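You operate a simulated robot arm through the tools that you are given. There is no shell and no other tool. Be economical: measure what you need, move in short steps, check, and stop when the job is done.

Carry out the task below with a simulated robot arm. There is one attempt and no reset: what you move stays moved.

TASK
Open the tips drawer, put the white roll from the wall bench top in the inside of the tips drawer, then shut the drawer. Fetch the bottle that says "feed b" from the wall bench top and stand it on the blue plate. Put the scrubber bottle marked "S2" from the island bench top on the table half by the wall bench and the scrubber bottle that says "S3" on the narrow bench top. Fetch the rubber bulb and stand it on top of the flask on the island bench top. Put the large jug in the floor of the sink. Any order will do. Set down upright: bottle, scrubber bottle, rubber bulb, large jug.

Only the result counts: the job must be done as asked and must still hold three seconds after the hand-in. Knocking over, shifting, dropping, spilling or breaking anything else fails it.

THE ROBOT
A 6-joint arm with a two-finger gripper on a trunk, on a base that drives. Base frame: it is fixed to the floor where the robot stands at the start and does not move with it; the origin is under the middle of the robot, x ahead of it, y to its left, z up. Readings come in mm, rad, newtons and seconds.
Its first joint turns from -2.897 to 2.897 rad. Places, roughly: blue plate (7x7x1 cm) [1100, -400, 900]; bottle [750, -500, 1000]; flask [-2250, 750, 1000]; floor of the sink (42x26 cm) [-10260, -3520, 680]; inside of the tips drawer [900, -200, 600]; large jug [-3750, -500, 1000]; narrow bench top [-2900, 2200, 800]; roll [1000, 0, 1000]; rubber bulb (5x5x9 cm) [-2400, 300, 900]; scrubber bottle [-2250, 500, 1000]; table half by the wall bench [0, 1200, 800]; tips drawer [800, -200, 700]. Payload 2.54 kg.
The tool frame sits at the grasp point between the pads (the TCP): z along the fingers, y along the line on which they close. The tips reach 30 mm beyond it. Largest opening 116 mm; the body of the gripper starts 95 mm behind the TCP.
Orientation is that of the tool frame in the base frame, as a unit quaternion [x, y, z, w]. With the fingers straight down and closing along the base's y, the tool's x points along the base's -x, its y along +y and its z along -z.

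THE INTERFACE
- The arm moves only by the tool servo_tool. Its argument "deltas" is a list of rows, each a list of 7 numbers: the gripper command, from -1 (shut) to 1 (fully open), values between in proportion, then the shift along the base's x, y, z in cm, then the turn, a rotation vector about the base's x, y, z in rad. In form: [[fingers, x, y, z, rx, ry, rz], ...]. A call has 1 to 10 rows; each row shifts and turns the commanded pose from where the row before left it. Each row takes 0.2 s and may step no farther than 50 mm and 0.15 rad from the row before; otherwise, or with a gripper value out of range, the whole call is refused. Where a pose cannot be reached the arm comes as near as it can. A force on the tool above 40 N (or 10 N above the force at the start of the call, whichever is more), or a blocked arm, ends the call early, and 0.2 s more pass. The fingers move at their own pace (about 72 mm/s each) and stop on an object; they squeeze with about 36 N. The grip force told is the motor's: it shows also when the fingers shut on nothing. Time passes only in rows, and 0.2 s behind the last, so rows that do not move let the fingers close. It gives the time, the measured TCP pose, the force on the tool (base axes), the opening and the grip force at its end, in the units of the frame above (readings bear some noise), with the torque about the TCP (base axes, N m) and any sound that the robot's microphone picked up.
- Cameras (640 x 400 px; columns grow to the right, rows downward): "scene" is now at [-33.2, 163.2, 1410.1]; the picture's right is [0.16, -0.99, 0.00], its down [-0.55, -0.09, -0.83] and it looks along [0.82, 0.13, -0.55] (base axes); focal length 214 px, centre (320, 200). "wrist" rides on the gripper at [69, -15, -122] in the tool frame; the picture's right is [0.21, 0.98, 0.00], its down [-0.83, 0.18, -0.53] and it looks along [-0.52, 0.11, 0.85] (tool axes); focal length 251 px, centre (320, 200). There is no depth. A picture from a camera that has moved, and an enlarged one, comes with that camera's place and axes in the base frame and with its lens.
- get_image(camera): a new picture of that camera. The clock stands still meanwhile.
- steer(legs): drives the robot by 1 to 6 legs, each [ahead, left, turn to the left] in mm, mm and rad, along the robot's own axes; the way and the turn of a leg run together, so that a leg with both is an arc; at most 1500 mm and 3.142 rad a leg. The arm and the cameras ride along, it lands a little off, and it stops where it bumps. It gives what a move gives.
- aim_head(pan, tilt): turns the head with the scene camera to pan (to the left, within 2.094 rad either way) and tilt (down, from -0.506 to 1.204), counted from straight ahead of the robot. It gives what a move gives.
- close_up(camera, box): a new picture of the part [left, top, right, bottom] of that camera's present view, enlarged. The clock stands still meanwhile.
- job_done(): hands the job in; it is judged then, once.

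Go step by step. Nothing tells you exact positions but the pictures and the camera data: compare them with the known pose of the tool, close in by small moves and look again before you grip or let go. The budget is 207 turns and 192 pictures, counting those below and the enlarged ones. Unless the task says otherwise, let go and move clear before handing in.

The tools are called by a JSON object that holds its "fn" and its "kwargs". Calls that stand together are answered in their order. servo_tool: Moves the arm, as the interface text tells. Its arguments: {"type":"object","properties":{"deltas":{"type":"array","items":{"type":"array","items":{"type":"number"}}}},"required":["deltas"]} The other tools are called the same way: steer (legs) drives the base; aim_head (pan, tilt) turns the head that bears the scene camera; get_image (camera) takes a picture; close_up (camera, box) takes an enlarged picture of a part of a camera's view; job_done () hands the job in.

At the start:

```text
time: 0.0
position: [675.2, 21.2, 1139.4]
ee_rot: [0.0, 1.0, 0.0, 0.0]
wrist_force: [0.3, 0.9, -0.5]
wrist_torque: [-0.05, 0.0, -0.04]
gripper_width: 115.8
grasp_force: 0.0
robot x, y, heading: [-2.4, -1.2, -0.002]
head pan, tilt: [0.159, 0.585]
```

scene: 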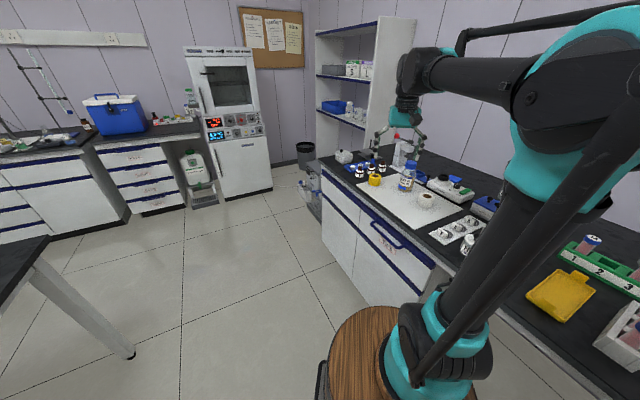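
wrist: 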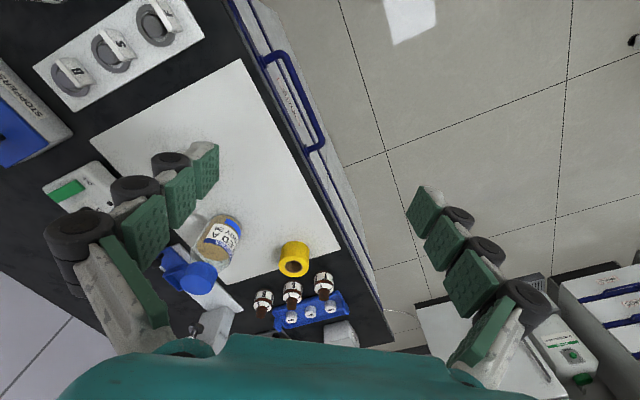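

I see the wall bench ahead with a bottle, rolls and a plate area; I need wider views to locate everything. First I look around with the head.

{"fn": "close_up", "kwargs": {"camera": "scene", "box": [300, 120, 520, 260]}}

{"fn": "aim_head", "kwargs": {"pan": -0.5, "tilt": 0.7}}

{"fn": "get_image", "kwargs": {"camera": "scene"}}

```text
2.86 times, centred on (410, 190) of scene
camera zoom: at [-33.2, 163.2, 1410.1], right [0.16, -0.99, 0.0], down [-0.55, -0.09, -0.83], along [0.82, 0.13, -0.55], focal length 613 px, centre (63, 229)
```

zoom: 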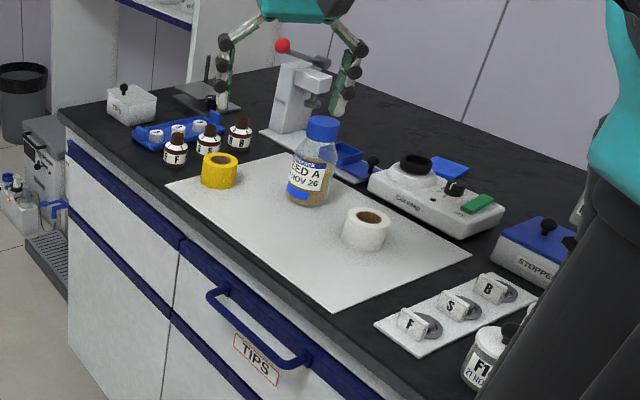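

```text
time: 1.0
position: [677.0, 21.8, 1139.8]
ee_rot: [0.0, 1.0, 0.0, 0.0]
wrist_force: [0.7, -0.1, -1.0]
wrist_torque: [0.0, 0.0, -0.02]
gripper_width: 115.9
grasp_force: 0.1
robot x, y, heading: [-0.8, -0.1, 0.004]
head pan, tilt: [-0.499, 0.7]
```

```text
188 pictures are left
camera scene: at [-46.3, 108.6, 1400.1], right [-0.48, -0.88, 0.0], down [-0.57, 0.31, -0.77], along [0.67, -0.37, -0.64], focal length 214 px, centre (320, 200)
```

scene: 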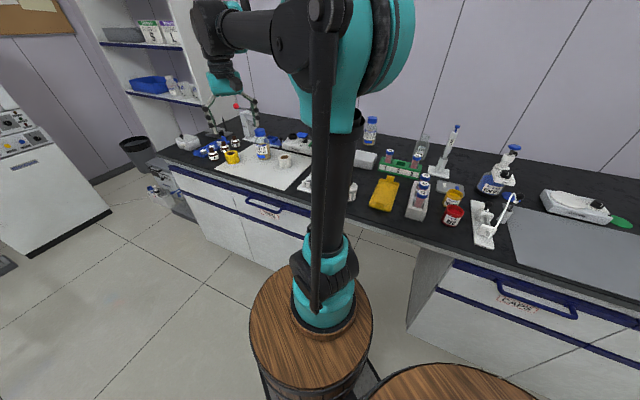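

Feed A stands near the white roll; "feed b" should be farther right. I zoom in on the right part of the bench.

{"fn": "close_up", "kwargs": {"camera": "scene", "box": [340, 110, 640, 290]}}

{"fn": "close_up", "kwargs": {"camera": "scene", "box": [160, 90, 320, 250]}}

{"fn": "aim_head", "kwargs": {"pan": -1.1, "tilt": 0.6}}

{"fn": "get_image", "kwargs": {"camera": "scene"}}

```text
2.13 times, centred on (490, 200) of scene
camera zoom: at [-46.3, 108.6, 1400.1], right [-0.48, -0.88, 0.0], down [-0.57, 0.31, -0.77], along [0.67, -0.37, -0.64], focal length 458 px, centre (-43, 200)
```

zoom: 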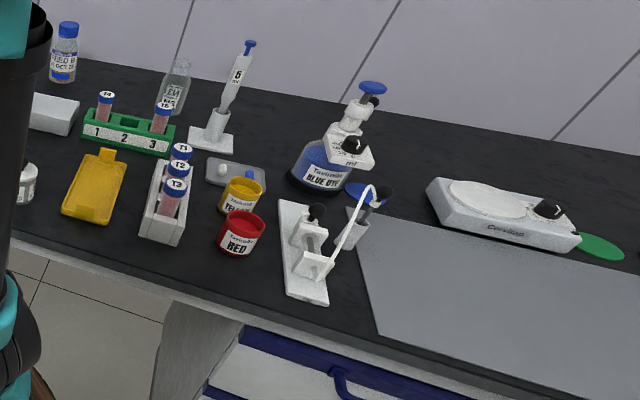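

```text
2.50 times, centred on (240, 170) of scene
camera zoom: at [-46.3, 108.6, 1400.1], right [-0.48, -0.88, 0.0], down [-0.57, 0.31, -0.77], along [0.67, -0.37, -0.64], focal length 536 px, centre (520, 275)
```

zoom: 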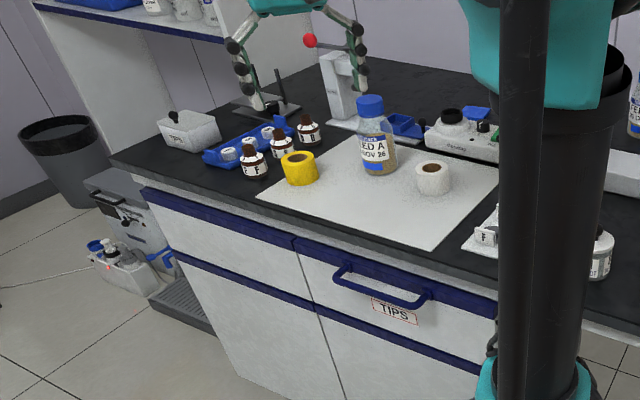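

```text
time: 2.0
position: [676.3, 21.1, 1139.0]
ee_rot: [0.0, 1.0, 0.0, 0.0]
wrist_force: [0.1, -0.6, 0.5]
wrist_torque: [-0.06, -0.04, 0.03]
gripper_width: 116.0
grasp_force: 0.0
robot x, y, heading: [0.9, 1.8, 0.001]
head pan, tilt: [-1.1, 0.6]
```

```text
185 pictures are left
camera scene: at [-80.7, 70.5, 1408.7], right [-0.89, -0.45, 0.0], down [-0.26, 0.5, -0.82], along [0.38, -0.73, -0.57], focal length 214 px, centre (320, 200)
```

scene: 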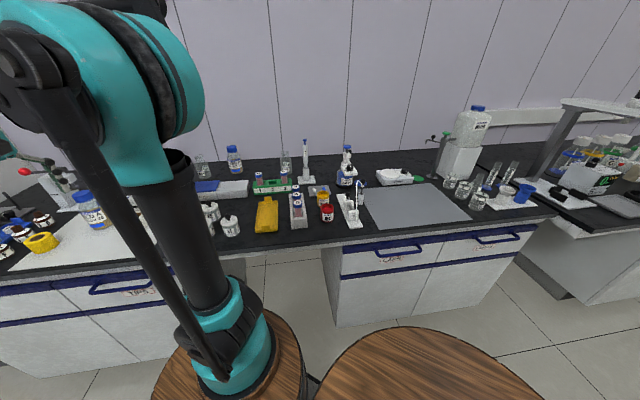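

The wall bench runs at about 60° to my heading; feed B is at about (755,-630), the roll at (763,-157), the blue plate behind the balance at about (1035,-363). I now look left and behind for the rest.

{"fn": "aim_head", "kwargs": {"pan": 1.2, "tilt": 0.4}}

{"fn": "get_image", "kwargs": {"camera": "scene"}}

{"fn": "aim_head", "kwargs": {"pan": 2.09, "tilt": 0.3}}

{"fn": "get_image", "kwargs": {"camera": "scene"}}

{"fn": "aim_head", "kwargs": {"pan": -2.09, "tilt": 0.3}}

{"fn": "get_image", "kwargs": {"camera": "scene"}}

```text
time: 4.2
position: [677.1, 22.0, 1140.3]
ee_rot: [0.0, 1.0, 0.0, 0.0]
wrist_force: [-0.2, -0.3, -1.0]
wrist_torque: [-0.04, 0.01, 0.0]
gripper_width: 115.7
grasp_force: 0.2
robot x, y, heading: [-0.9, -0.6, 0.0]
head pan, tilt: [1.201, 0.4]
```

```text
184 pictures are left
camera scene: at [-87.4, 235.5, 1426.9], right [0.93, -0.36, 0.0], down [-0.14, -0.36, -0.92], along [0.33, 0.86, -0.39], focal length 214 px, centre (320, 200)
```

scene: 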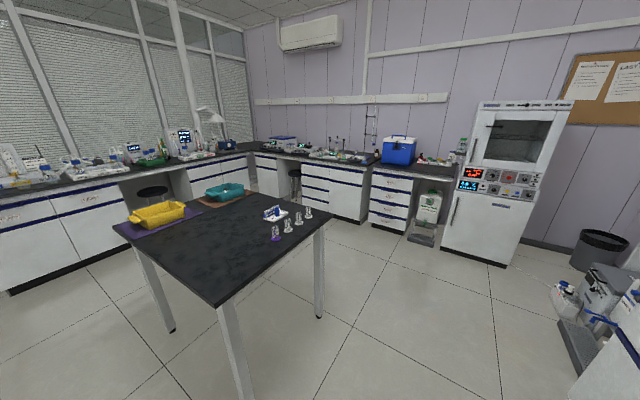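

```text
time: 5.4
position: [676.1, 22.8, 1139.0]
ee_rot: [0.0, 1.0, 0.0, 0.0]
wrist_force: [0.2, 0.2, 0.1]
wrist_torque: [-0.02, -0.02, 0.02]
gripper_width: 116.1
grasp_force: 0.0
robot x, y, heading: [0.6, 1.4, -0.001]
head pan, tilt: [2.089, 0.3]
```

```text
183 pictures are left
camera scene: at [-167.1, 230.3, 1436.2], right [0.87, 0.49, 0.0], down [0.15, -0.26, -0.96], along [-0.47, 0.83, -0.3], focal length 214 px, centre (320, 200)
```

scene: 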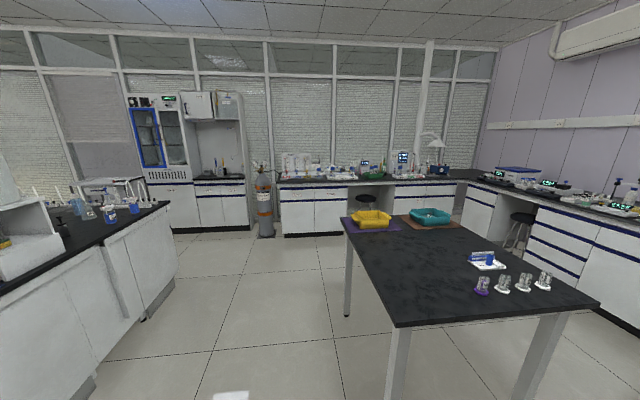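

```text
time: 8.8
position: [676.7, 21.6, 1139.8]
ee_rot: [0.0, 1.0, 0.0, 0.0]
wrist_force: [-1.2, 0.3, -0.3]
wrist_torque: [0.01, 0.01, 0.01]
gripper_width: 115.7
grasp_force: 0.2
robot x, y, heading: [-1.2, -0.5, 0.002]
head pan, tilt: [-2.089, 0.3]
```

```text
182 pictures are left
camera scene: at [-167.2, 68.1, 1436.2], right [-0.87, 0.5, 0.0], down [0.15, 0.26, -0.96], along [-0.47, -0.83, -0.3], focal length 214 px, centre (320, 200)
```

scene: 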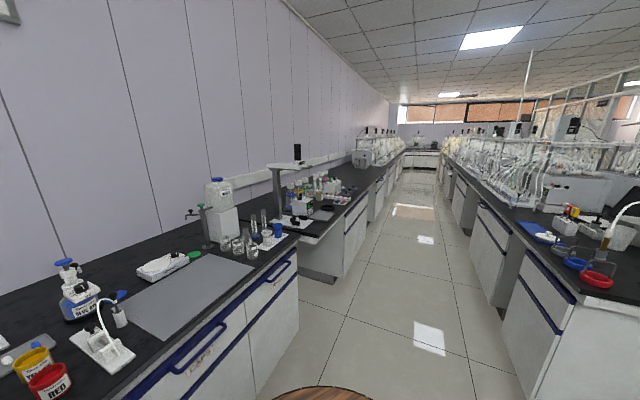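

The table and bench directions are clear: bench normal is at about -0.94 rad heading. I retract the arm, then back away and turn to face the tips drawer.

{"fn": "servo_tool", "kwargs": {"deltas": [[1, -4, 0, 2, 0, 0, 0], [1, -4, 0, 2, 0, 0, 0], [1, -4, 0, 2, 0, 0, 0], [1, -4, 0, 2, 0, 0, 0], [1, -4, 0, 2, 0, 0, 0]]}}

{"fn": "steer", "kwargs": {"legs": [[-150, 0, 0], [0, 0, -0.94]]}}

{"fn": "aim_head", "kwargs": {"pan": 0, "tilt": 0.6}}

{"fn": "get_image", "kwargs": {"camera": "scene"}}

```text
time: 9.9
position: [476.7, 22.9, 1240.6]
ee_rot: [0.0, 1.0, -0.001, 0.0]
wrist_force: [0.5, 0.1, 0.4]
wrist_torque: [0.02, 0.03, -0.01]
gripper_width: 116.2
grasp_force: 0.0
robot x, y, heading: [2.7, -1.9, 0.002]
head pan, tilt: [-2.089, 0.3]
```

```text
time: 13.7
position: [151.5, -371.2, 1241.6]
ee_rot: [0.454, 0.891, 0.001, 0.0]
wrist_force: [0.4, 0.6, -0.3]
wrist_torque: [0.0, -0.01, 0.01]
gripper_width: 116.4
grasp_force: 0.1
robot x, y, heading: [-148.7, 0.8, -0.94]
head pan, tilt: [-2.089, 0.3]
```

```text
time: 15.7
position: [149.6, -372.1, 1241.4]
ee_rot: [0.454, 0.891, 0.0, -0.001]
wrist_force: [0.2, 0.2, 0.7]
wrist_torque: [-0.04, 0.01, -0.02]
gripper_width: 116.0
grasp_force: 0.0
robot x, y, heading: [-150.9, 0.7, -0.939]
head pan, tilt: [0.0, 0.6]
```

```text
181 pictures are left
camera scene: at [-46.9, 113.1, 1408.7], right [-0.81, -0.59, 0.0], down [-0.33, 0.46, -0.83], along [0.49, -0.67, -0.56], focal length 214 px, centre (320, 200)
```

scene: 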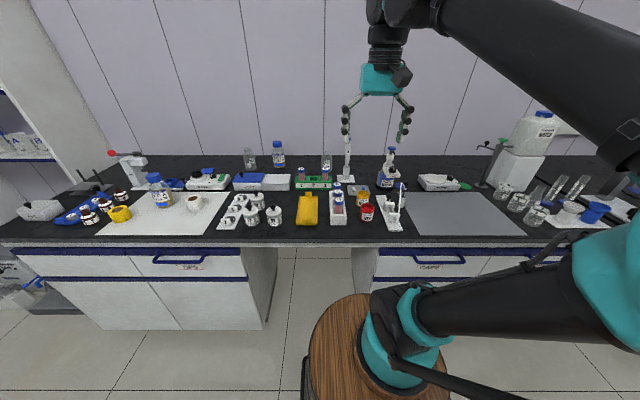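

I now face the bench squarely (bench edge at roughly 0.39 m along my new heading). I move back and to the left so the tips drawer can open beside me.

{"fn": "steer", "kwargs": {"legs": [[-360, 0, 0], [0, 320, 0]]}}

{"fn": "aim_head", "kwargs": {"pan": 0.2, "tilt": 0.6}}

{"fn": "get_image", "kwargs": {"camera": "scene"}}

{"fn": "close_up", "kwargs": {"camera": "scene", "box": [120, 140, 360, 290]}}

```text
time: 19.9
position: [173.8, 86.9, 1240.7]
ee_rot: [0.423, 0.906, 0.001, -0.001]
wrist_force: [-0.3, 0.1, -0.3]
wrist_torque: [0.01, 0.0, -0.02]
gripper_width: 115.9
grasp_force: 0.1
robot x, y, heading: [-150.6, 438.6, -0.876]
head pan, tilt: [0.0, 0.6]
stopped in leg 2: the robot was blocked; the commanded pose is now the measured one
```

```text
time: 20.7
position: [172.4, 86.5, 1241.7]
ee_rot: [0.424, 0.906, 0.0, 0.0]
wrist_force: [0.8, -0.3, 0.0]
wrist_torque: [0.01, 0.01, -0.03]
gripper_width: 115.9
grasp_force: 0.0
robot x, y, heading: [-150.0, 436.3, -0.872]
head pan, tilt: [0.201, 0.6]
```

```text
180 pictures are left
camera scene: at [-44.4, 570.0, 1408.7], right [-0.62, -0.78, 0.0], down [-0.44, 0.35, -0.83], along [0.64, -0.51, -0.56], focal length 214 px, centre (320, 200)
```

scene: 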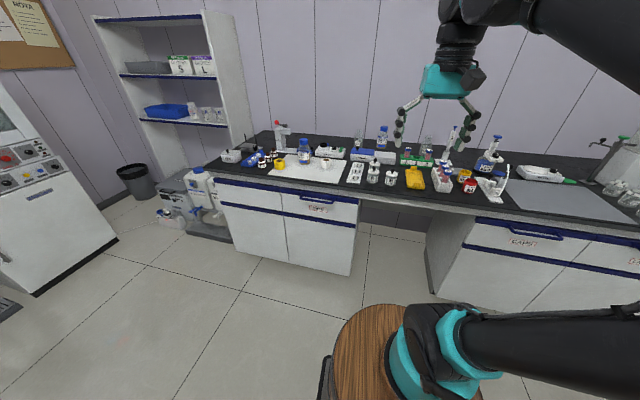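

```text
2.67 times, centred on (240, 215) of scene
camera zoom: at [-44.4, 570.0, 1408.7], right [-0.62, -0.78, 0.0], down [-0.44, 0.35, -0.83], along [0.64, -0.51, -0.56], focal length 572 px, centre (533, 160)
```

zoom: 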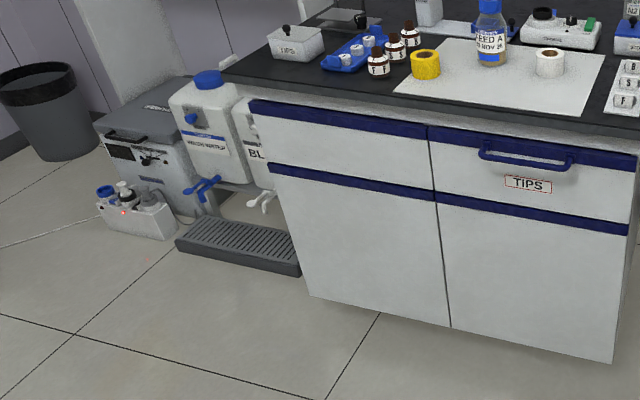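

I bumped the table corner, so I move forward off it and straighten.

{"fn": "steer", "kwargs": {"legs": [[100, 0, 0], [0, 0, -0.068]]}}

{"fn": "aim_head", "kwargs": {"pan": 0.5, "tilt": 0.6}}

{"fn": "get_image", "kwargs": {"camera": "scene"}}

{"fn": "close_up", "kwargs": {"camera": "scene", "box": [200, 130, 420, 270]}}

{"fn": "aim_head", "kwargs": {"pan": 2.0, "tilt": 0.8}}

{"fn": "get_image", "kwargs": {"camera": "scene"}}

```text
time: 22.3
position: [209.4, -10.2, 1240.8]
ee_rot: [0.454, 0.891, 0.001, 0.0]
wrist_force: [-0.6, -0.3, 0.2]
wrist_torque: [0.0, -0.01, -0.04]
gripper_width: 116.1
grasp_force: 0.0
robot x, y, heading: [-88.8, 362.1, -0.945]
head pan, tilt: [0.201, 0.6]
```

```text
time: 23.1
position: [209.4, -10.1, 1240.9]
ee_rot: [0.455, 0.89, 0.0, 0.0]
wrist_force: [0.9, -0.1, 0.5]
wrist_torque: [0.01, 0.0, -0.01]
gripper_width: 116.1
grasp_force: 0.1
robot x, y, heading: [-86.0, 362.7, -0.945]
head pan, tilt: [0.499, 0.6]
```

```text
178 pictures are left
camera scene: at [42.3, 508.8, 1408.7], right [-0.43, -0.9, 0.0], down [-0.51, 0.24, -0.83], along [0.74, -0.36, -0.56], focal length 214 px, centre (320, 200)
```

scene: 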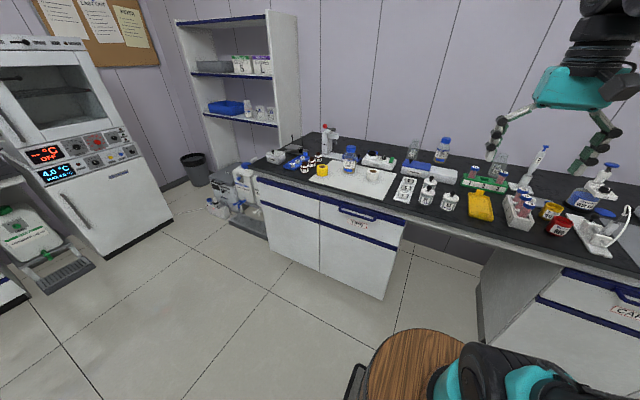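

```text
2.86 times, centred on (310, 200) of scene
camera zoom: at [42.3, 508.8, 1408.7], right [-0.43, -0.9, 0.0], down [-0.51, 0.24, -0.83], along [0.74, -0.36, -0.56], focal length 613 px, centre (349, 200)
```

zoom: 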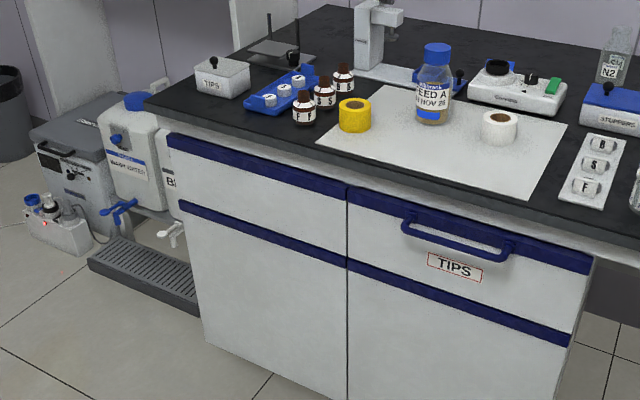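

```text
time: 24.7
position: [208.8, -10.2, 1241.2]
ee_rot: [0.455, 0.891, 0.0, -0.001]
wrist_force: [0.3, -0.6, 0.4]
wrist_torque: [-0.02, -0.01, 0.0]
gripper_width: 116.1
grasp_force: 0.1
robot x, y, heading: [-86.8, 359.6, -0.948]
head pan, tilt: [2.0, 0.799]
```

```text
176 pictures are left
camera scene: at [2.3, 617.0, 1391.8], right [0.87, -0.49, 0.0], down [-0.35, -0.62, -0.7], along [0.34, 0.61, -0.72], focal length 214 px, centre (320, 200)
```

scene: 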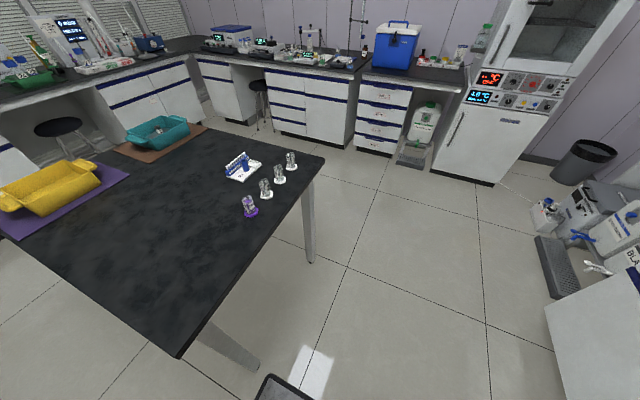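

I triangulated: handle bar ≈ (710,-18, 762), roll ≈ (838,-186), bench top z ≈ 850. I'll point the tool horizontally at the handle with the fingers closing vertically; first yaw the tool and move sideways.

{"fn": "servo_tool", "kwargs": {"deltas": [[0.3, 3.94, 1.39, 0, 0, 0, 0.15], [0.3, 3.94, 1.39, 0, 0, 0, 0.15], [0.3, 3.94, 1.39, 0, 0, 0, 0.15], [0.3, 3.94, 1.39, 0, 0, 0, 0.15], [0.3, 3.94, 1.39, 0, 0, 0, 0.15], [0.3, 3.94, 1.39, 0, 0, 0, 0.15], [0.3, 3.94, 1.39, 0, 0, 0, 0.15], [0.3, 3.94, 1.39, 0, 0, 0, 0.15], [0.3, 3.94, 1.39, 0, 0, 0, 0.15], [0.3, 3.94, 1.39, 0, 0, 0, 0.15]]}}

{"fn": "servo_tool", "kwargs": {"deltas": [[0.3, 0, 0, -3, -0.121, -0.0885, 0], [0.3, 0, 0, -3, -0.121, -0.0885, 0], [0.3, 0, 0, -3, -0.121, -0.0885, 0], [0.3, 0, 0, -3, -0.121, -0.0885, 0], [0.3, 0, 0, -3, -0.121, -0.0885, 0], [0.3, 0, 0, -3, -0.121, -0.0885, 0], [0.3, 0, 0, -3, -0.121, -0.0885, 0], [0.3, 0, 0, -3, -0.121, -0.0885, 0], [0.3, 0, 0, -3, -0.121, -0.0885, 0], [0.3, 0, 0, -3, -0.121, -0.0885, 0]]}}

{"fn": "aim_head", "kwargs": {"pan": 0.5, "tilt": 0.6}}

{"fn": "get_image", "kwargs": {"camera": "scene"}}

{"fn": "get_image", "kwargs": {"camera": "wrist"}}

```text
time: 26.9
position: [605.8, 128.9, 1242.2]
ee_rot: [-0.274, 0.962, 0.0, 0.0]
wrist_force: [0.4, -0.5, 0.4]
wrist_torque: [-0.05, -0.07, -0.01]
gripper_width: 75.6
grasp_force: 0.2
robot x, y, heading: [-84.4, 361.7, -0.942]
head pan, tilt: [2.0, 0.799]
```

```text
time: 29.1
position: [603.6, 127.3, 941.0]
ee_rot: [-0.2, 0.703, -0.64, 0.237]
wrist_force: [0.7, 0.6, -0.2]
wrist_torque: [0.03, 0.0, 0.08]
gripper_width: 75.1
grasp_force: 0.1
robot x, y, heading: [-86.5, 363.2, -0.944]
head pan, tilt: [2.0, 0.799]
```

```text
time: 30.7
position: [604.1, 128.8, 940.5]
ee_rot: [-0.202, 0.704, -0.639, 0.235]
wrist_force: [-1.1, -0.6, 0.2]
wrist_torque: [0.01, -0.03, 0.01]
gripper_width: 75.4
grasp_force: 0.1
robot x, y, heading: [-86.6, 362.7, -0.941]
head pan, tilt: [0.499, 0.6]
```

```text
175 pictures are left
camera scene: at [42.5, 508.9, 1408.7], right [-0.43, -0.9, 0.0], down [-0.51, 0.24, -0.82], along [0.74, -0.35, -0.57], focal length 214 px, centre (320, 200)
```

scene: 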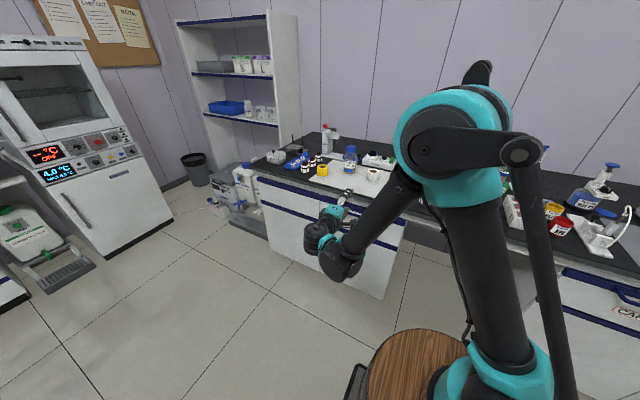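

```text
174 pictures are left
camera wrist: at [477.0, 183.8, 959.7], right [-0.16, -0.02, -0.99], down [0.36, 0.93, -0.08], along [0.92, -0.36, -0.14], focal length 251 px, centre (320, 200)
```

wrist: 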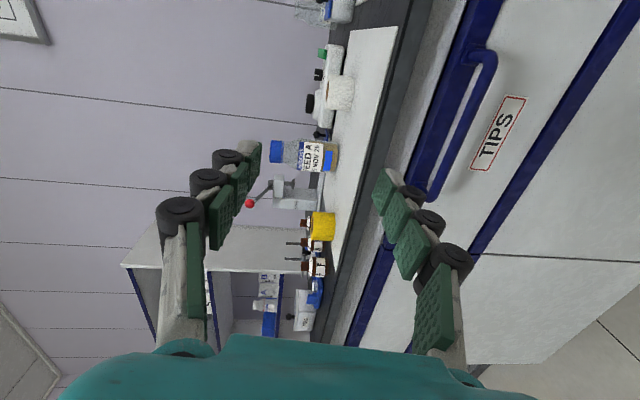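

The handle is visible. I finish levelling the tool and lower to the handle height at a stand-off.

{"fn": "servo_tool", "kwargs": {"deltas": [[0.3, 0, 0, -3.5, -0.057, -0.041, 0], [0.3, 0, 0, -5, -0.041, 0.057, 0], [0.3, 0, 0, -5, 0, 0, 0], [0.3, 0, 0, -5, 0, 0, 0]]}}

{"fn": "get_image", "kwargs": {"camera": "wrist"}}

{"fn": "close_up", "kwargs": {"camera": "scene", "box": [250, 150, 410, 310]}}

```text
time: 31.7
position: [667.7, 151.7, 817.4]
ee_rot: [-0.217, 0.674, -0.671, 0.22]
wrist_force: [0.4, -0.1, 0.1]
wrist_torque: [0.01, 0.03, 0.03]
gripper_width: 75.7
grasp_force: 0.0
out of reach, approached as far as the arm can: row 2, 3, 4
robot x, y, heading: [-89.6, 362.0, -0.944]
head pan, tilt: [0.499, 0.6]
```

```text
173 pictures are left
camera wrist: at [540.3, 208.6, 831.8], right [-0.17, -0.12, -0.98], down [0.35, 0.92, -0.18], along [0.92, -0.38, -0.12], focal length 251 px, centre (320, 200)
```

wrist: 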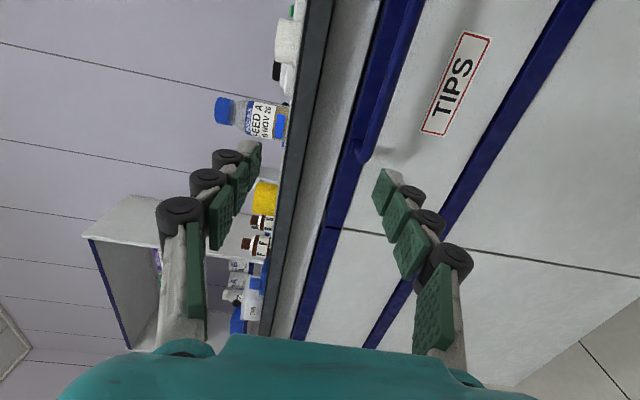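

```text
2.50 times, centred on (330, 230) of scene
camera zoom: at [42.3, 508.8, 1408.7], right [-0.43, -0.9, 0.0], down [-0.51, 0.24, -0.83], along [0.74, -0.36, -0.56], focal length 536 px, centre (295, 125)
```

zoom: 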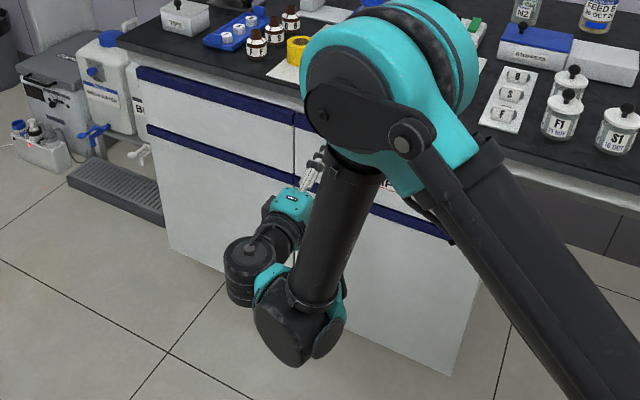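

Fully horizontal is out of reach here, so I tilt the tool back to about 45° down and re-read the pose.

{"fn": "servo_tool", "kwargs": {"deltas": [[0.3, 0, 0, 2, 0.121, 0.0885, 0], [0.3, 0, 0, 2, 0.121, 0.0885, 0], [0.3, 0, 0, 2, 0.121, 0.0885, 0], [0.3, 0, 0, 0, 0.121, 0.0885, 0], [0.3, 0, 0, 0, 0.121, 0.0885, 0]]}}

```text
time: 32.9
position: [668.1, 151.4, 876.2]
ee_rot: [-0.283, 0.873, -0.377, 0.125]
wrist_force: [0.3, 0.2, 0.7]
wrist_torque: [-0.04, -0.02, 0.01]
gripper_width: 75.2
grasp_force: 0.0
robot x, y, heading: [-86.5, 362.5, -0.937]
head pan, tilt: [0.499, 0.6]
```

Tool is now 43° below horizontal with no roll. I move to a stand-off about 100 mm from the bar along the tool axis and look.

{"fn": "servo_tool", "kwargs": {"deltas": [[0.0, 0, -3.6, -1.8, 0, 0, 0], [0.0, 0, -3.6, -1.8, 0, 0, 0], [0.0, -0.3, -3.6, -1.8, 0, 0, 0]]}}

{"fn": "get_image", "kwargs": {"camera": "wrist"}}

{"fn": "close_up", "kwargs": {"camera": "scene", "box": [250, 150, 410, 310]}}

```text
time: 33.7
position: [666.7, 42.5, 822.1]
ee_rot: [-0.283, 0.873, -0.378, 0.124]
wrist_force: [0.0, 0.5, 0.0]
wrist_torque: [-0.02, 0.01, -0.02]
gripper_width: 58.1
grasp_force: 0.0
robot x, y, heading: [-90.1, 361.4, -0.943]
head pan, tilt: [0.499, 0.6]
```

```text
171 pictures are left
camera wrist: at [565.0, 66.1, 916.0], right [-0.56, 0.41, -0.71], down [0.36, 0.9, 0.24], along [0.74, -0.13, -0.66], focal length 251 px, centre (320, 200)
```

wrist: 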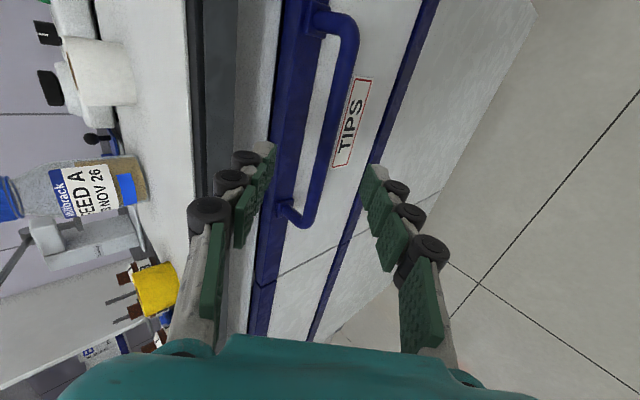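

```text
2.50 times, centred on (330, 230) of scene
camera zoom: at [42.3, 509.1, 1408.7], right [-0.43, -0.9, 0.0], down [-0.51, 0.24, -0.83], along [0.75, -0.35, -0.56], focal length 536 px, centre (295, 125)
```

zoom: 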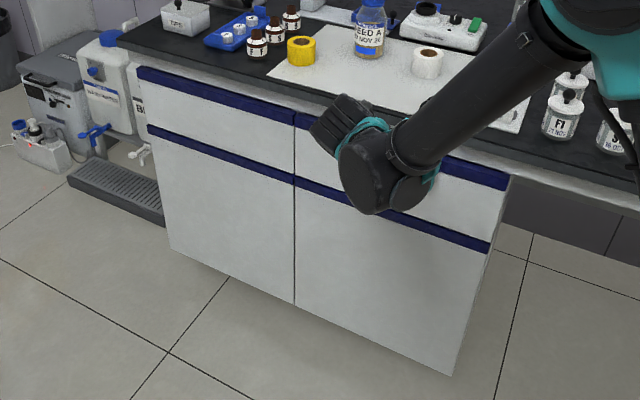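

The bar lies about 80 mm ahead along the tool axis and ~9 mm toward the lower finger. I align, narrow the opening and advance most of the way.

{"fn": "servo_tool", "kwargs": {"deltas": [[-0.25, -0.36, 0.5, -0.66, 0, 0, 0], [-0.25, 1.1, -1.5, -1.7, 0, 0, 0], [-0.25, 1.1, -1.5, -1.7, 0, 0, 0]]}}

{"fn": "get_image", "kwargs": {"camera": "wrist"}}

```text
time: 34.5
position: [682.7, 17.7, 780.9]
ee_rot: [-0.282, 0.873, -0.378, 0.124]
wrist_force: [-1.2, 0.2, -0.4]
wrist_torque: [-0.01, -0.01, 0.0]
gripper_width: 43.5
grasp_force: 0.0
robot x, y, heading: [-89.1, 363.4, -0.944]
head pan, tilt: [0.499, 0.6]
```

```text
169 pictures are left
camera wrist: at [581.6, 39.4, 874.2], right [-0.56, 0.42, -0.71], down [0.37, 0.9, 0.24], along [0.74, -0.13, -0.66], focal length 251 px, centre (320, 200)
```

wrist: 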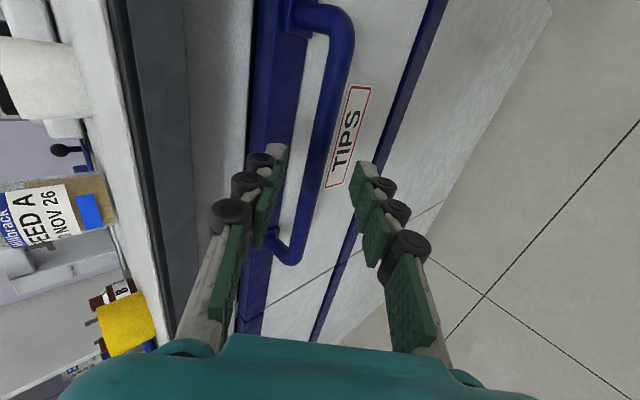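

The bar sits between the fingertips in the picture. I advance 20 mm more and close.

{"fn": "servo_tool", "kwargs": {"deltas": [[-0.25, 0.43, -0.59, -0.68, 0, 0, 0], [-0.25, 0.43, -0.59, -0.68, 0, 0, 0]]}}

{"fn": "servo_tool", "kwargs": {"deltas": [[-0.6, 0, 0, 0, 0, 0, 0], [-1, 0, 0, 0, 0, 0, 0], [-1, 0, 0, 0, 0, 0, 0]]}}

{"fn": "get_image", "kwargs": {"camera": "wrist"}}

```text
time: 35.1
position: [692.2, 4.9, 766.9]
ee_rot: [-0.283, 0.873, -0.378, 0.125]
wrist_force: [0.3, 1.0, -0.7]
wrist_torque: [0.01, -0.01, 0.01]
gripper_width: 43.6
grasp_force: 0.0
robot x, y, heading: [-86.8, 358.4, -0.941]
head pan, tilt: [0.499, 0.6]
```

```text
time: 35.9
position: [691.8, 7.0, 766.4]
ee_rot: [-0.283, 0.872, -0.379, 0.125]
wrist_force: [0.5, 0.6, 20.2]
wrist_torque: [-0.34, 0.01, 0.22]
gripper_width: 13.0
grasp_force: 39.9
robot x, y, heading: [-87.2, 359.3, -0.94]
head pan, tilt: [0.499, 0.6]
```

```text
168 pictures are left
camera wrist: at [590.5, 27.9, 861.3], right [-0.56, 0.41, -0.72], down [0.36, 0.9, 0.23], along [0.74, -0.13, -0.66], focal length 251 px, centre (320, 200)
```

wrist: 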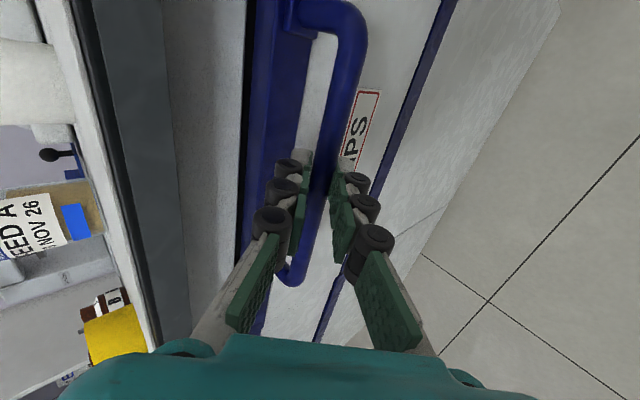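

The bar is held (13 mm opening, 40 N). I pull straight out in steps.

{"fn": "servo_tool", "kwargs": {"deltas": [[-1, -1.18, 1.615, 0, 0, 0, 0], [-1, -1.77, 2.42, 0, 0, 0, 0], [-1, -1.77, 2.42, 0, 0, 0, 0], [-1, -1.77, 2.42, 0, 0, 0, 0], [-1, -1.77, 2.42, 0, 0, 0, 0]]}}

{"fn": "get_image", "kwargs": {"camera": "wrist"}}

```text
time: 36.5
position: [666.2, 42.0, 767.2]
ee_rot: [-0.283, 0.871, -0.381, 0.125]
wrist_force: [-1.6, -1.4, 15.3]
wrist_torque: [-0.04, -0.33, 0.63]
gripper_width: 13.1
grasp_force: 39.3
robot x, y, heading: [-87.7, 363.6, -0.941]
head pan, tilt: [0.499, 0.6]
stopped in row 3: the force on the tool passed its limit at 44 N (the readings are from after the stop); the commanded pose is now the measured one
```

```text
167 pictures are left
camera wrist: at [563.9, 64.8, 861.0], right [-0.56, 0.41, -0.72], down [0.36, 0.9, 0.23], along [0.74, -0.13, -0.66], focal length 251 px, centre (320, 200)
```

wrist: 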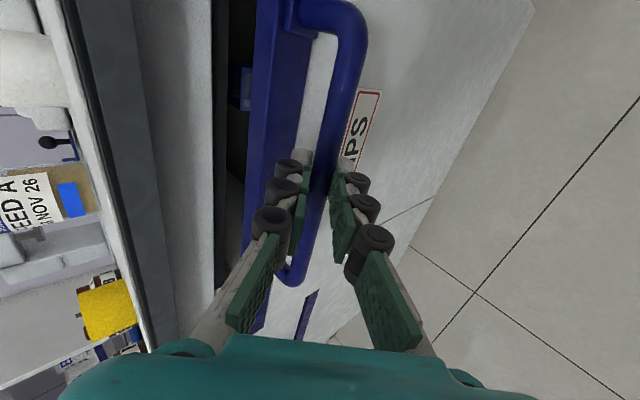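

The drawer is moving (about 44 mm open). I pull more gently.

{"fn": "servo_tool", "kwargs": {"deltas": [[-1, -0.6, 0.81, 0.2, 0, 0, 0], [-1, -0.9, 1.2, 0, 0, 0, 0], [-1, -0.9, 1.2, 0, 0, 0, 0], [-1, -0.9, 1.2, 0, 0, 0, 0], [-1, -0.9, 1.2, 0, 0, 0, 0], [-1, -0.9, 1.2, 0, 0, 0, 0], [-1, -0.9, 1.2, 0, 0, 0, 0], [-1, -0.9, 1.2, 0, 0, 0, 0]]}}

```text
time: 38.2
position: [603.7, 128.7, 767.9]
ee_rot: [-0.284, 0.872, -0.378, 0.124]
wrist_force: [2.6, 0.5, -17.3]
wrist_torque: [0.28, 0.04, 0.49]
gripper_width: 12.7
grasp_force: 39.8
robot x, y, heading: [-83.9, 361.4, -0.946]
head pan, tilt: [0.499, 0.6]
stopped in row 8: the force on the tool passed its limit at 41 N (the readings are from after the stop); the commanded pose is now the measured one
```

{"fn": "servo_tool", "kwargs": {"deltas": [[-1, -0.6, 0.81, -0.1, 0, 0, 0], [-1, -0.7, 0.96, 0, 0, 0, 0], [-1, -0.7, 0.96, 0, 0, 0, 0], [-1, -0.7, 0.96, 0, 0, 0, 0], [-1, -0.7, 0.96, 0, 0, 0, 0], [-1, -0.7, 0.96, 0, 0, 0, 0], [-1, -0.7, 0.96, 0, 0, 0, 0], [-1, -0.7, 0.96, 0, 0, 0, 0]]}}

{"fn": "get_image", "kwargs": {"camera": "wrist"}}

{"fn": "get_image", "kwargs": {"camera": "scene"}}

```text
time: 40.0
position: [547.8, 202.7, 769.2]
ee_rot: [-0.284, 0.872, -0.378, 0.125]
wrist_force: [23.4, 17.0, 4.7]
wrist_torque: [0.26, -0.38, 0.84]
gripper_width: 12.8
grasp_force: 39.6
robot x, y, heading: [-90.8, 361.5, -0.943]
head pan, tilt: [0.499, 0.6]
```

```text
166 pictures are left
camera wrist: at [446.3, 224.9, 861.4], right [-0.56, 0.41, -0.71], down [0.36, 0.9, 0.24], along [0.74, -0.13, -0.66], focal length 251 px, centre (320, 200)
```

wrist: 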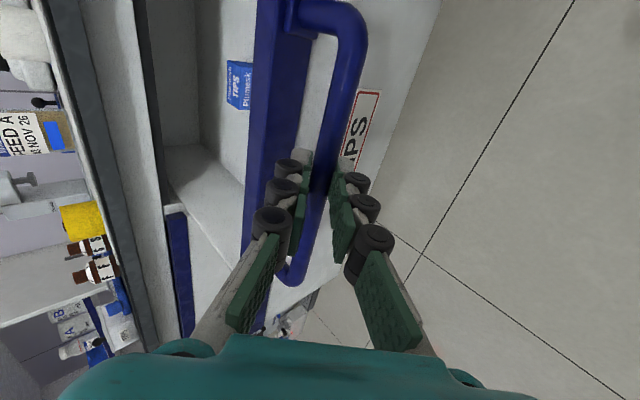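

```text
165 pictures are left
camera scene: at [43.1, 509.6, 1408.6], right [-0.43, -0.9, 0.0], down [-0.51, 0.24, -0.82], along [0.74, -0.35, -0.57], focal length 214 px, centre (320, 200)
```

scene: 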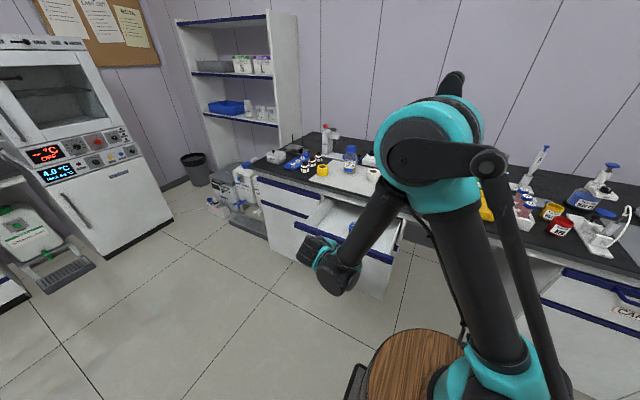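

The drawer is about 245 mm open, interior visible with a small tips box. I release, back off along the tool axis, then lift and return the tool to vertical.

{"fn": "servo_tool", "kwargs": {"deltas": [[-0.3, 0, 0, 0, 0, 0, 0], [-0.2, 0, 0, 0, 0, 0, 0], [-0.2, -1.3, 1.76, 2.05, 0, 0, 0], [-0.2, -1.3, 1.76, 2.05, 0, 0, 0], [-0.2, -1.3, 1.76, 2.05, 0, 0, 0]]}}

{"fn": "servo_tool", "kwargs": {"deltas": [[0, 0, 0, 4.5, 0.121, 0.0885, 0], [0, 0, 0, 4.5, 0.121, 0.0885, 0], [0, 0, 0, 4.5, 0.121, 0.0885, 0], [0.2, 0, 0, 4.5, 0.121, 0.0885, 0], [0.5, 0, 0, 4.5, 0.121, 0.0885, 0], [0.8, 0, 0, 0, 0.049, 0.036, 0]]}}

{"fn": "close_up", "kwargs": {"camera": "scene", "box": [240, 110, 480, 280]}}

{"fn": "get_image", "kwargs": {"camera": "wrist"}}

```text
time: 41.2
position: [508.9, 256.4, 829.1]
ee_rot: [-0.283, 0.872, -0.379, 0.124]
wrist_force: [0.1, 0.5, 0.0]
wrist_torque: [-0.01, -0.02, -0.03]
gripper_width: 46.3
grasp_force: 0.1
robot x, y, heading: [-89.6, 363.4, -0.941]
head pan, tilt: [0.499, 0.6]
```

```text
time: 42.6
position: [506.5, 256.9, 1055.3]
ee_rot: [-0.309, 0.951, -0.003, 0.002]
wrist_force: [0.8, -0.1, -0.6]
wrist_torque: [-0.03, -0.02, -0.02]
gripper_width: 104.1
grasp_force: 0.1
robot x, y, heading: [-87.8, 362.4, -0.941]
head pan, tilt: [0.499, 0.6]
```

```text
2.35 times, centred on (360, 195) of scene
camera zoom: at [42.3, 509.0, 1408.7], right [-0.43, -0.9, 0.0], down [-0.51, 0.24, -0.83], along [0.74, -0.35, -0.56], focal length 505 px, centre (226, 212)
```

zoom: 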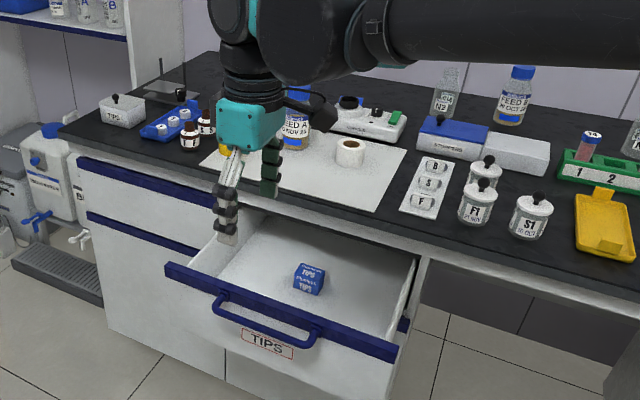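

```text
163 pictures are left
camera wrist: at [459.3, 203.5, 1177.1], right [-0.75, 0.66, -0.01], down [0.56, 0.64, 0.53], along [0.36, 0.39, -0.85], focal length 251 px, centre (320, 200)
```

wrist: 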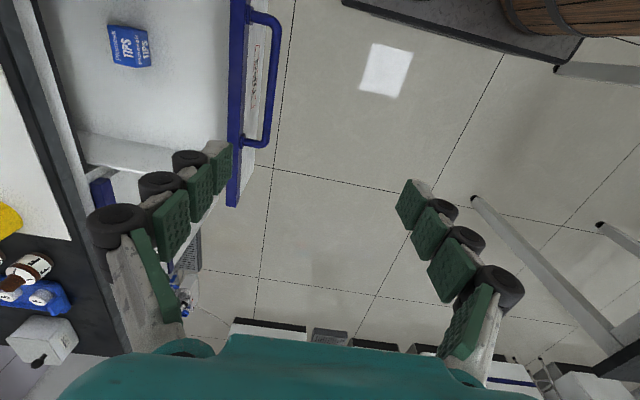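

Clear view: the roll stands on the white mat; drawer interior has room around the tips box. I go over to the roll (closing direction across the bench) and look before descending.

{"fn": "servo_tool", "kwargs": {"deltas": [[1, 3, -3.9, 0, 0, 0, 0], [1, 3, -3.9, 0, 0, 0, 0], [1, 3, -3.9, 0, 0, 0, 0], [1, 3, -3.9, 0, 0, 0, 0], [1, 3, -3.9, 0, 0, 0, 0], [1, 3, -3.9, 0, 0, 0, 0], [1, 3, -3.9, 0, 0, 0, 0], [1, 3, -3.9, 0, 0, 0, 0], [1, 3, -3.9, 0, 0, 0, 0]]}}

{"fn": "get_image", "kwargs": {"camera": "wrist"}}

```text
time: 44.6
position: [777.0, -95.5, 1056.8]
ee_rot: [-0.309, 0.951, -0.005, 0.002]
wrist_force: [-0.3, -0.4, 1.3]
wrist_torque: [-0.09, -0.04, -0.01]
gripper_width: 116.1
grasp_force: 0.1
robot x, y, heading: [-86.8, 363.9, -0.947]
head pan, tilt: [0.499, 0.6]
```

```text
162 pictures are left
camera wrist: at [729.4, -147.0, 1177.7], right [-0.75, 0.66, -0.01], down [0.56, 0.64, 0.53], along [0.36, 0.39, -0.85], focal length 251 px, centre (320, 200)
```

wrist: 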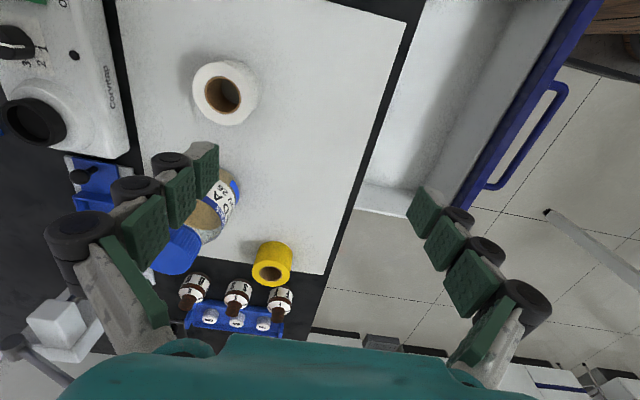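

Roll centre ≈ (835,-182), 60 mm across. I align over it and descend partway, then check.

{"fn": "servo_tool", "kwargs": {"deltas": [[1, 2.9, -4.0, 0, 0, 0, 0], [1, 2.95, -3.95, 0, 0, 0, 0], [1, 0, -0.7, -4, 0, 0, 0], [1, 0, 0, -4, 0, 0, 0], [1, 0, 0, -3, 0, 0, 0]]}}

{"fn": "get_image", "kwargs": {"camera": "wrist"}}

```text
time: 45.8
position: [809.0, -148.6, 939.5]
ee_rot: [-0.308, 0.951, -0.004, 0.002]
wrist_force: [-0.2, 0.1, 0.8]
wrist_torque: [-0.01, 0.0, -0.03]
gripper_width: 115.8
grasp_force: 0.1
out of reach, approached as far as the arm can: row 2
robot x, y, heading: [-86.3, 365.5, -0.941]
head pan, tilt: [0.499, 0.6]
```

```text
161 pictures are left
camera wrist: at [760.9, -200.5, 1060.9], right [-0.75, 0.66, -0.01], down [0.56, 0.64, 0.53], along [0.36, 0.39, -0.85], focal length 251 px, centre (320, 200)
```

wrist: 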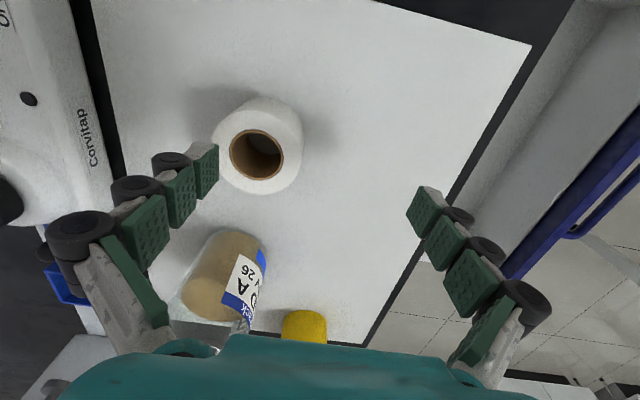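

I hit the reach limit, so I raise slightly and nudge the base forward 42 mm, which also brings the tool over the roll.

{"fn": "servo_tool", "kwargs": {"deltas": [[1, 0, 0, 3, 0, 0, 0]]}}

{"fn": "steer", "kwargs": {"legs": [[42, 0, 0]]}}

{"fn": "get_image", "kwargs": {"camera": "wrist"}}

```text
time: 46.2
position: [807.9, -147.9, 969.2]
ee_rot: [-0.309, 0.951, -0.004, 0.003]
wrist_force: [0.5, -0.2, -0.3]
wrist_torque: [-0.02, 0.02, -0.01]
gripper_width: 115.9
grasp_force: 0.0
robot x, y, heading: [-87.6, 361.6, -0.944]
head pan, tilt: [0.499, 0.6]
```

```text
time: 47.1
position: [831.8, -181.5, 969.3]
ee_rot: [-0.308, 0.951, -0.005, 0.002]
wrist_force: [0.3, 0.7, -0.1]
wrist_torque: [-0.01, 0.04, 0.03]
gripper_width: 116.0
grasp_force: 0.0
robot x, y, heading: [-65.0, 331.1, -0.943]
head pan, tilt: [0.499, 0.6]
```

```text
160 pictures are left
camera wrist: at [784.9, -234.3, 1091.3], right [-0.75, 0.66, -0.01], down [0.56, 0.64, 0.53], along [0.36, 0.39, -0.85], focal length 251 px, centre (320, 200)
```

wrist: 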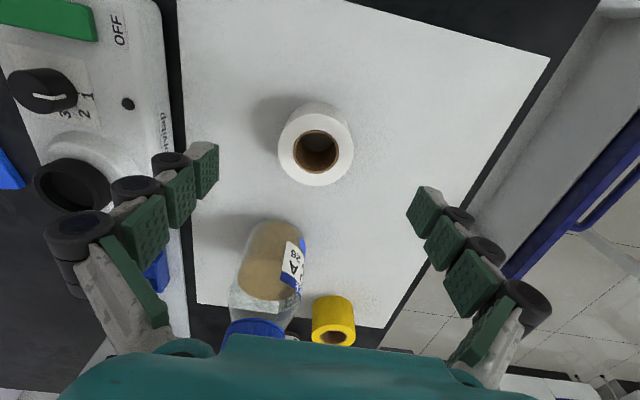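

Well aligned. I descend and close.

{"fn": "servo_tool", "kwargs": {"deltas": [[1, 0, 0, -3, 0, 0, 0], [1, 0, 0, -3, 0, 0, 0], [1, 0, 0, -2.3, 0, 0, 0], [0.2, 0, 0, 0, 0, 0, 0], [-0.5, 0, 0, 0, 0, 0, 0], [-1, 0, 0, 0, 0, 0, 0], [-1, 0, 0, 0, 0, 0, 0]]}}

{"fn": "servo_tool", "kwargs": {"deltas": [[-1, 0, 0, 4, 0, 0, 0], [-1, 0, 0, 4, 0, 0, 0], [-1, 0, 0, 4, 0, 0, 0]]}}

{"fn": "get_image", "kwargs": {"camera": "wrist"}}

```text
time: 48.7
position: [831.3, -181.9, 884.7]
ee_rot: [-0.308, 0.951, -0.005, 0.003]
wrist_force: [-0.5, 0.5, 0.5]
wrist_torque: [0.02, 0.05, 0.0]
gripper_width: 60.5
grasp_force: 35.8
robot x, y, heading: [-66.6, 324.5, -0.944]
head pan, tilt: [0.499, 0.6]
```

```text
time: 49.5
position: [831.4, -181.4, 1005.6]
ee_rot: [-0.308, 0.951, -0.005, 0.002]
wrist_force: [0.4, 0.2, -0.5]
wrist_torque: [-0.01, 0.01, -0.03]
gripper_width: 60.3
grasp_force: 36.4
robot x, y, heading: [-61.7, 325.1, -0.944]
head pan, tilt: [0.499, 0.6]
```

```text
159 pictures are left
camera wrist: at [785.3, -234.2, 1127.0], right [-0.75, 0.66, -0.01], down [0.56, 0.64, 0.53], along [0.36, 0.39, -0.85], focal length 251 px, centre (320, 200)
```

wrist: 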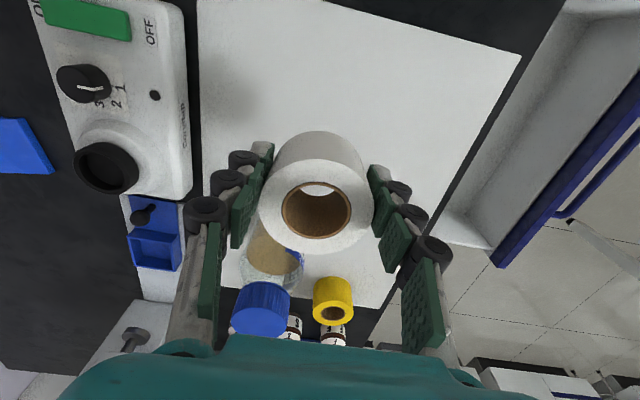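

Roll secured. I carry it over the open drawer to the left of the tips box.

{"fn": "servo_tool", "kwargs": {"deltas": [[-1, -1.5, 1, 3, 0, 0, 0], [-1, -1.95, 4.2, 0, 0, 0, 0], [-1, -1.95, 4.2, 0, 0, 0, 0], [-1, -1.95, 4.3, 0, 0, 0, 0], [-1, -1.95, 4.3, 0, 0, 0, 0], [-1, -1.9, 4.3, 0, 0, 0, 0], [-1, -1.9, 4.3, 0, 0, 0, 0], [-1, 0, 4.2, 0, 0, 0, 0]]}}

{"fn": "get_image", "kwargs": {"camera": "wrist"}}

{"fn": "close_up", "kwargs": {"camera": "scene", "box": [240, 110, 480, 280]}}

```text
time: 51.3
position: [702.1, 128.1, 1036.1]
ee_rot: [-0.308, 0.951, -0.005, 0.002]
wrist_force: [0.2, -0.7, -0.5]
wrist_torque: [0.07, 0.02, 0.03]
gripper_width: 60.5
grasp_force: 36.0
robot x, y, heading: [-62.7, 329.1, -0.936]
head pan, tilt: [0.499, 0.6]
```

```text
158 pictures are left
camera wrist: at [655.0, 75.4, 1157.7], right [-0.75, 0.67, -0.01], down [0.56, 0.63, 0.53], along [0.36, 0.39, -0.85], focal length 251 px, centre (320, 200)
```

wrist: 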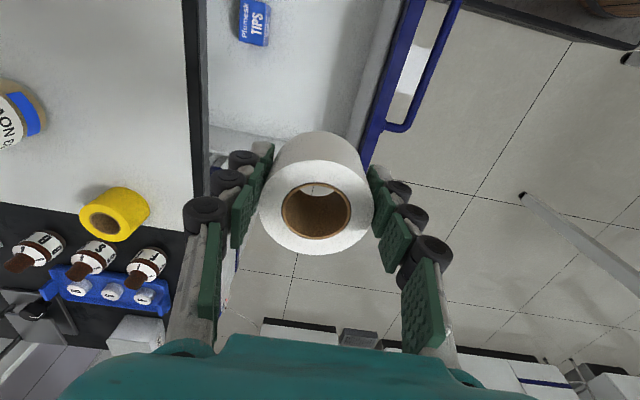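

```text
2.35 times, centred on (360, 195) of scene
camera zoom: at [67.0, 474.8, 1408.7], right [-0.43, -0.9, 0.0], down [-0.51, 0.24, -0.82], along [0.74, -0.36, -0.57], focal length 505 px, centre (226, 212)
```

zoom: 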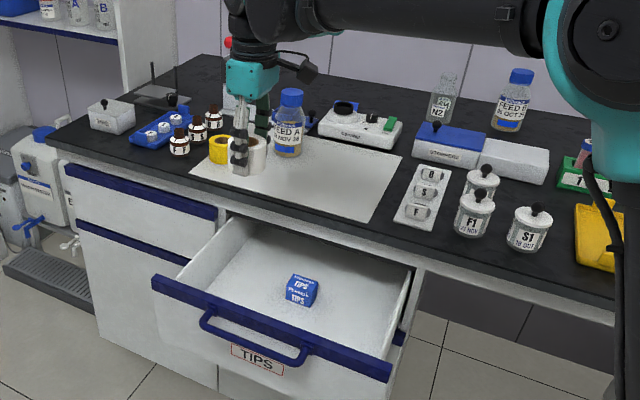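

The drop line falls inside the drawer left of the tips box. I shift 12 mm toward the middle and lower in stages.

{"fn": "servo_tool", "kwargs": {"deltas": [[-1, -0.97, -0.7, -3, 0, 0, 0], [-1, 0, 0, -4, 0, 0, 0], [-1, 0, 0, -4, 0, 0, 0], [-1, 0, 0, -4, 0, 0, 0], [-1, 0, 0, -4, 0, 0, 0], [-1, 0, 0, -4, 0, 0, 0]]}}

{"fn": "get_image", "kwargs": {"camera": "wrist"}}

{"fn": "close_up", "kwargs": {"camera": "scene", "box": [240, 150, 440, 290]}}

```text
time: 52.7
position: [690.7, 119.5, 806.1]
ee_rot: [-0.308, 0.951, -0.005, 0.003]
wrist_force: [-0.8, 1.2, -1.0]
wrist_torque: [-0.01, 0.0, 0.0]
gripper_width: 60.7
grasp_force: 35.9
robot x, y, heading: [-64.3, 332.8, -0.946]
head pan, tilt: [0.499, 0.6]
```

```text
156 pictures are left
camera wrist: at [643.8, 67.3, 928.1], right [-0.75, 0.66, -0.01], down [0.56, 0.64, 0.53], along [0.36, 0.39, -0.85], focal length 251 px, centre (320, 200)
```

wrist: 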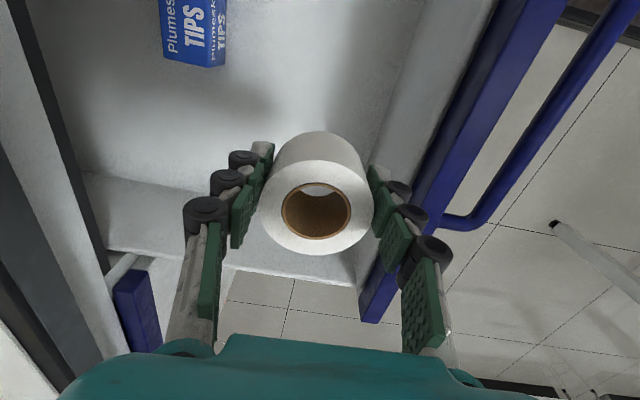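

```text
2.86 times, centred on (340, 220) of scene
camera zoom: at [66.8, 475.3, 1408.7], right [-0.43, -0.9, 0.0], down [-0.51, 0.24, -0.83], along [0.74, -0.35, -0.56], focal length 613 px, centre (263, 143)
```

zoom: 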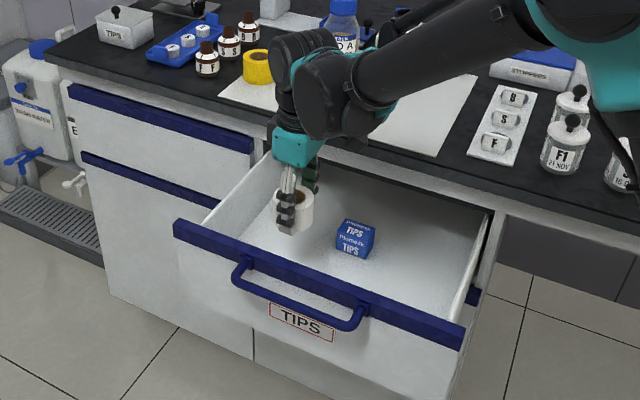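

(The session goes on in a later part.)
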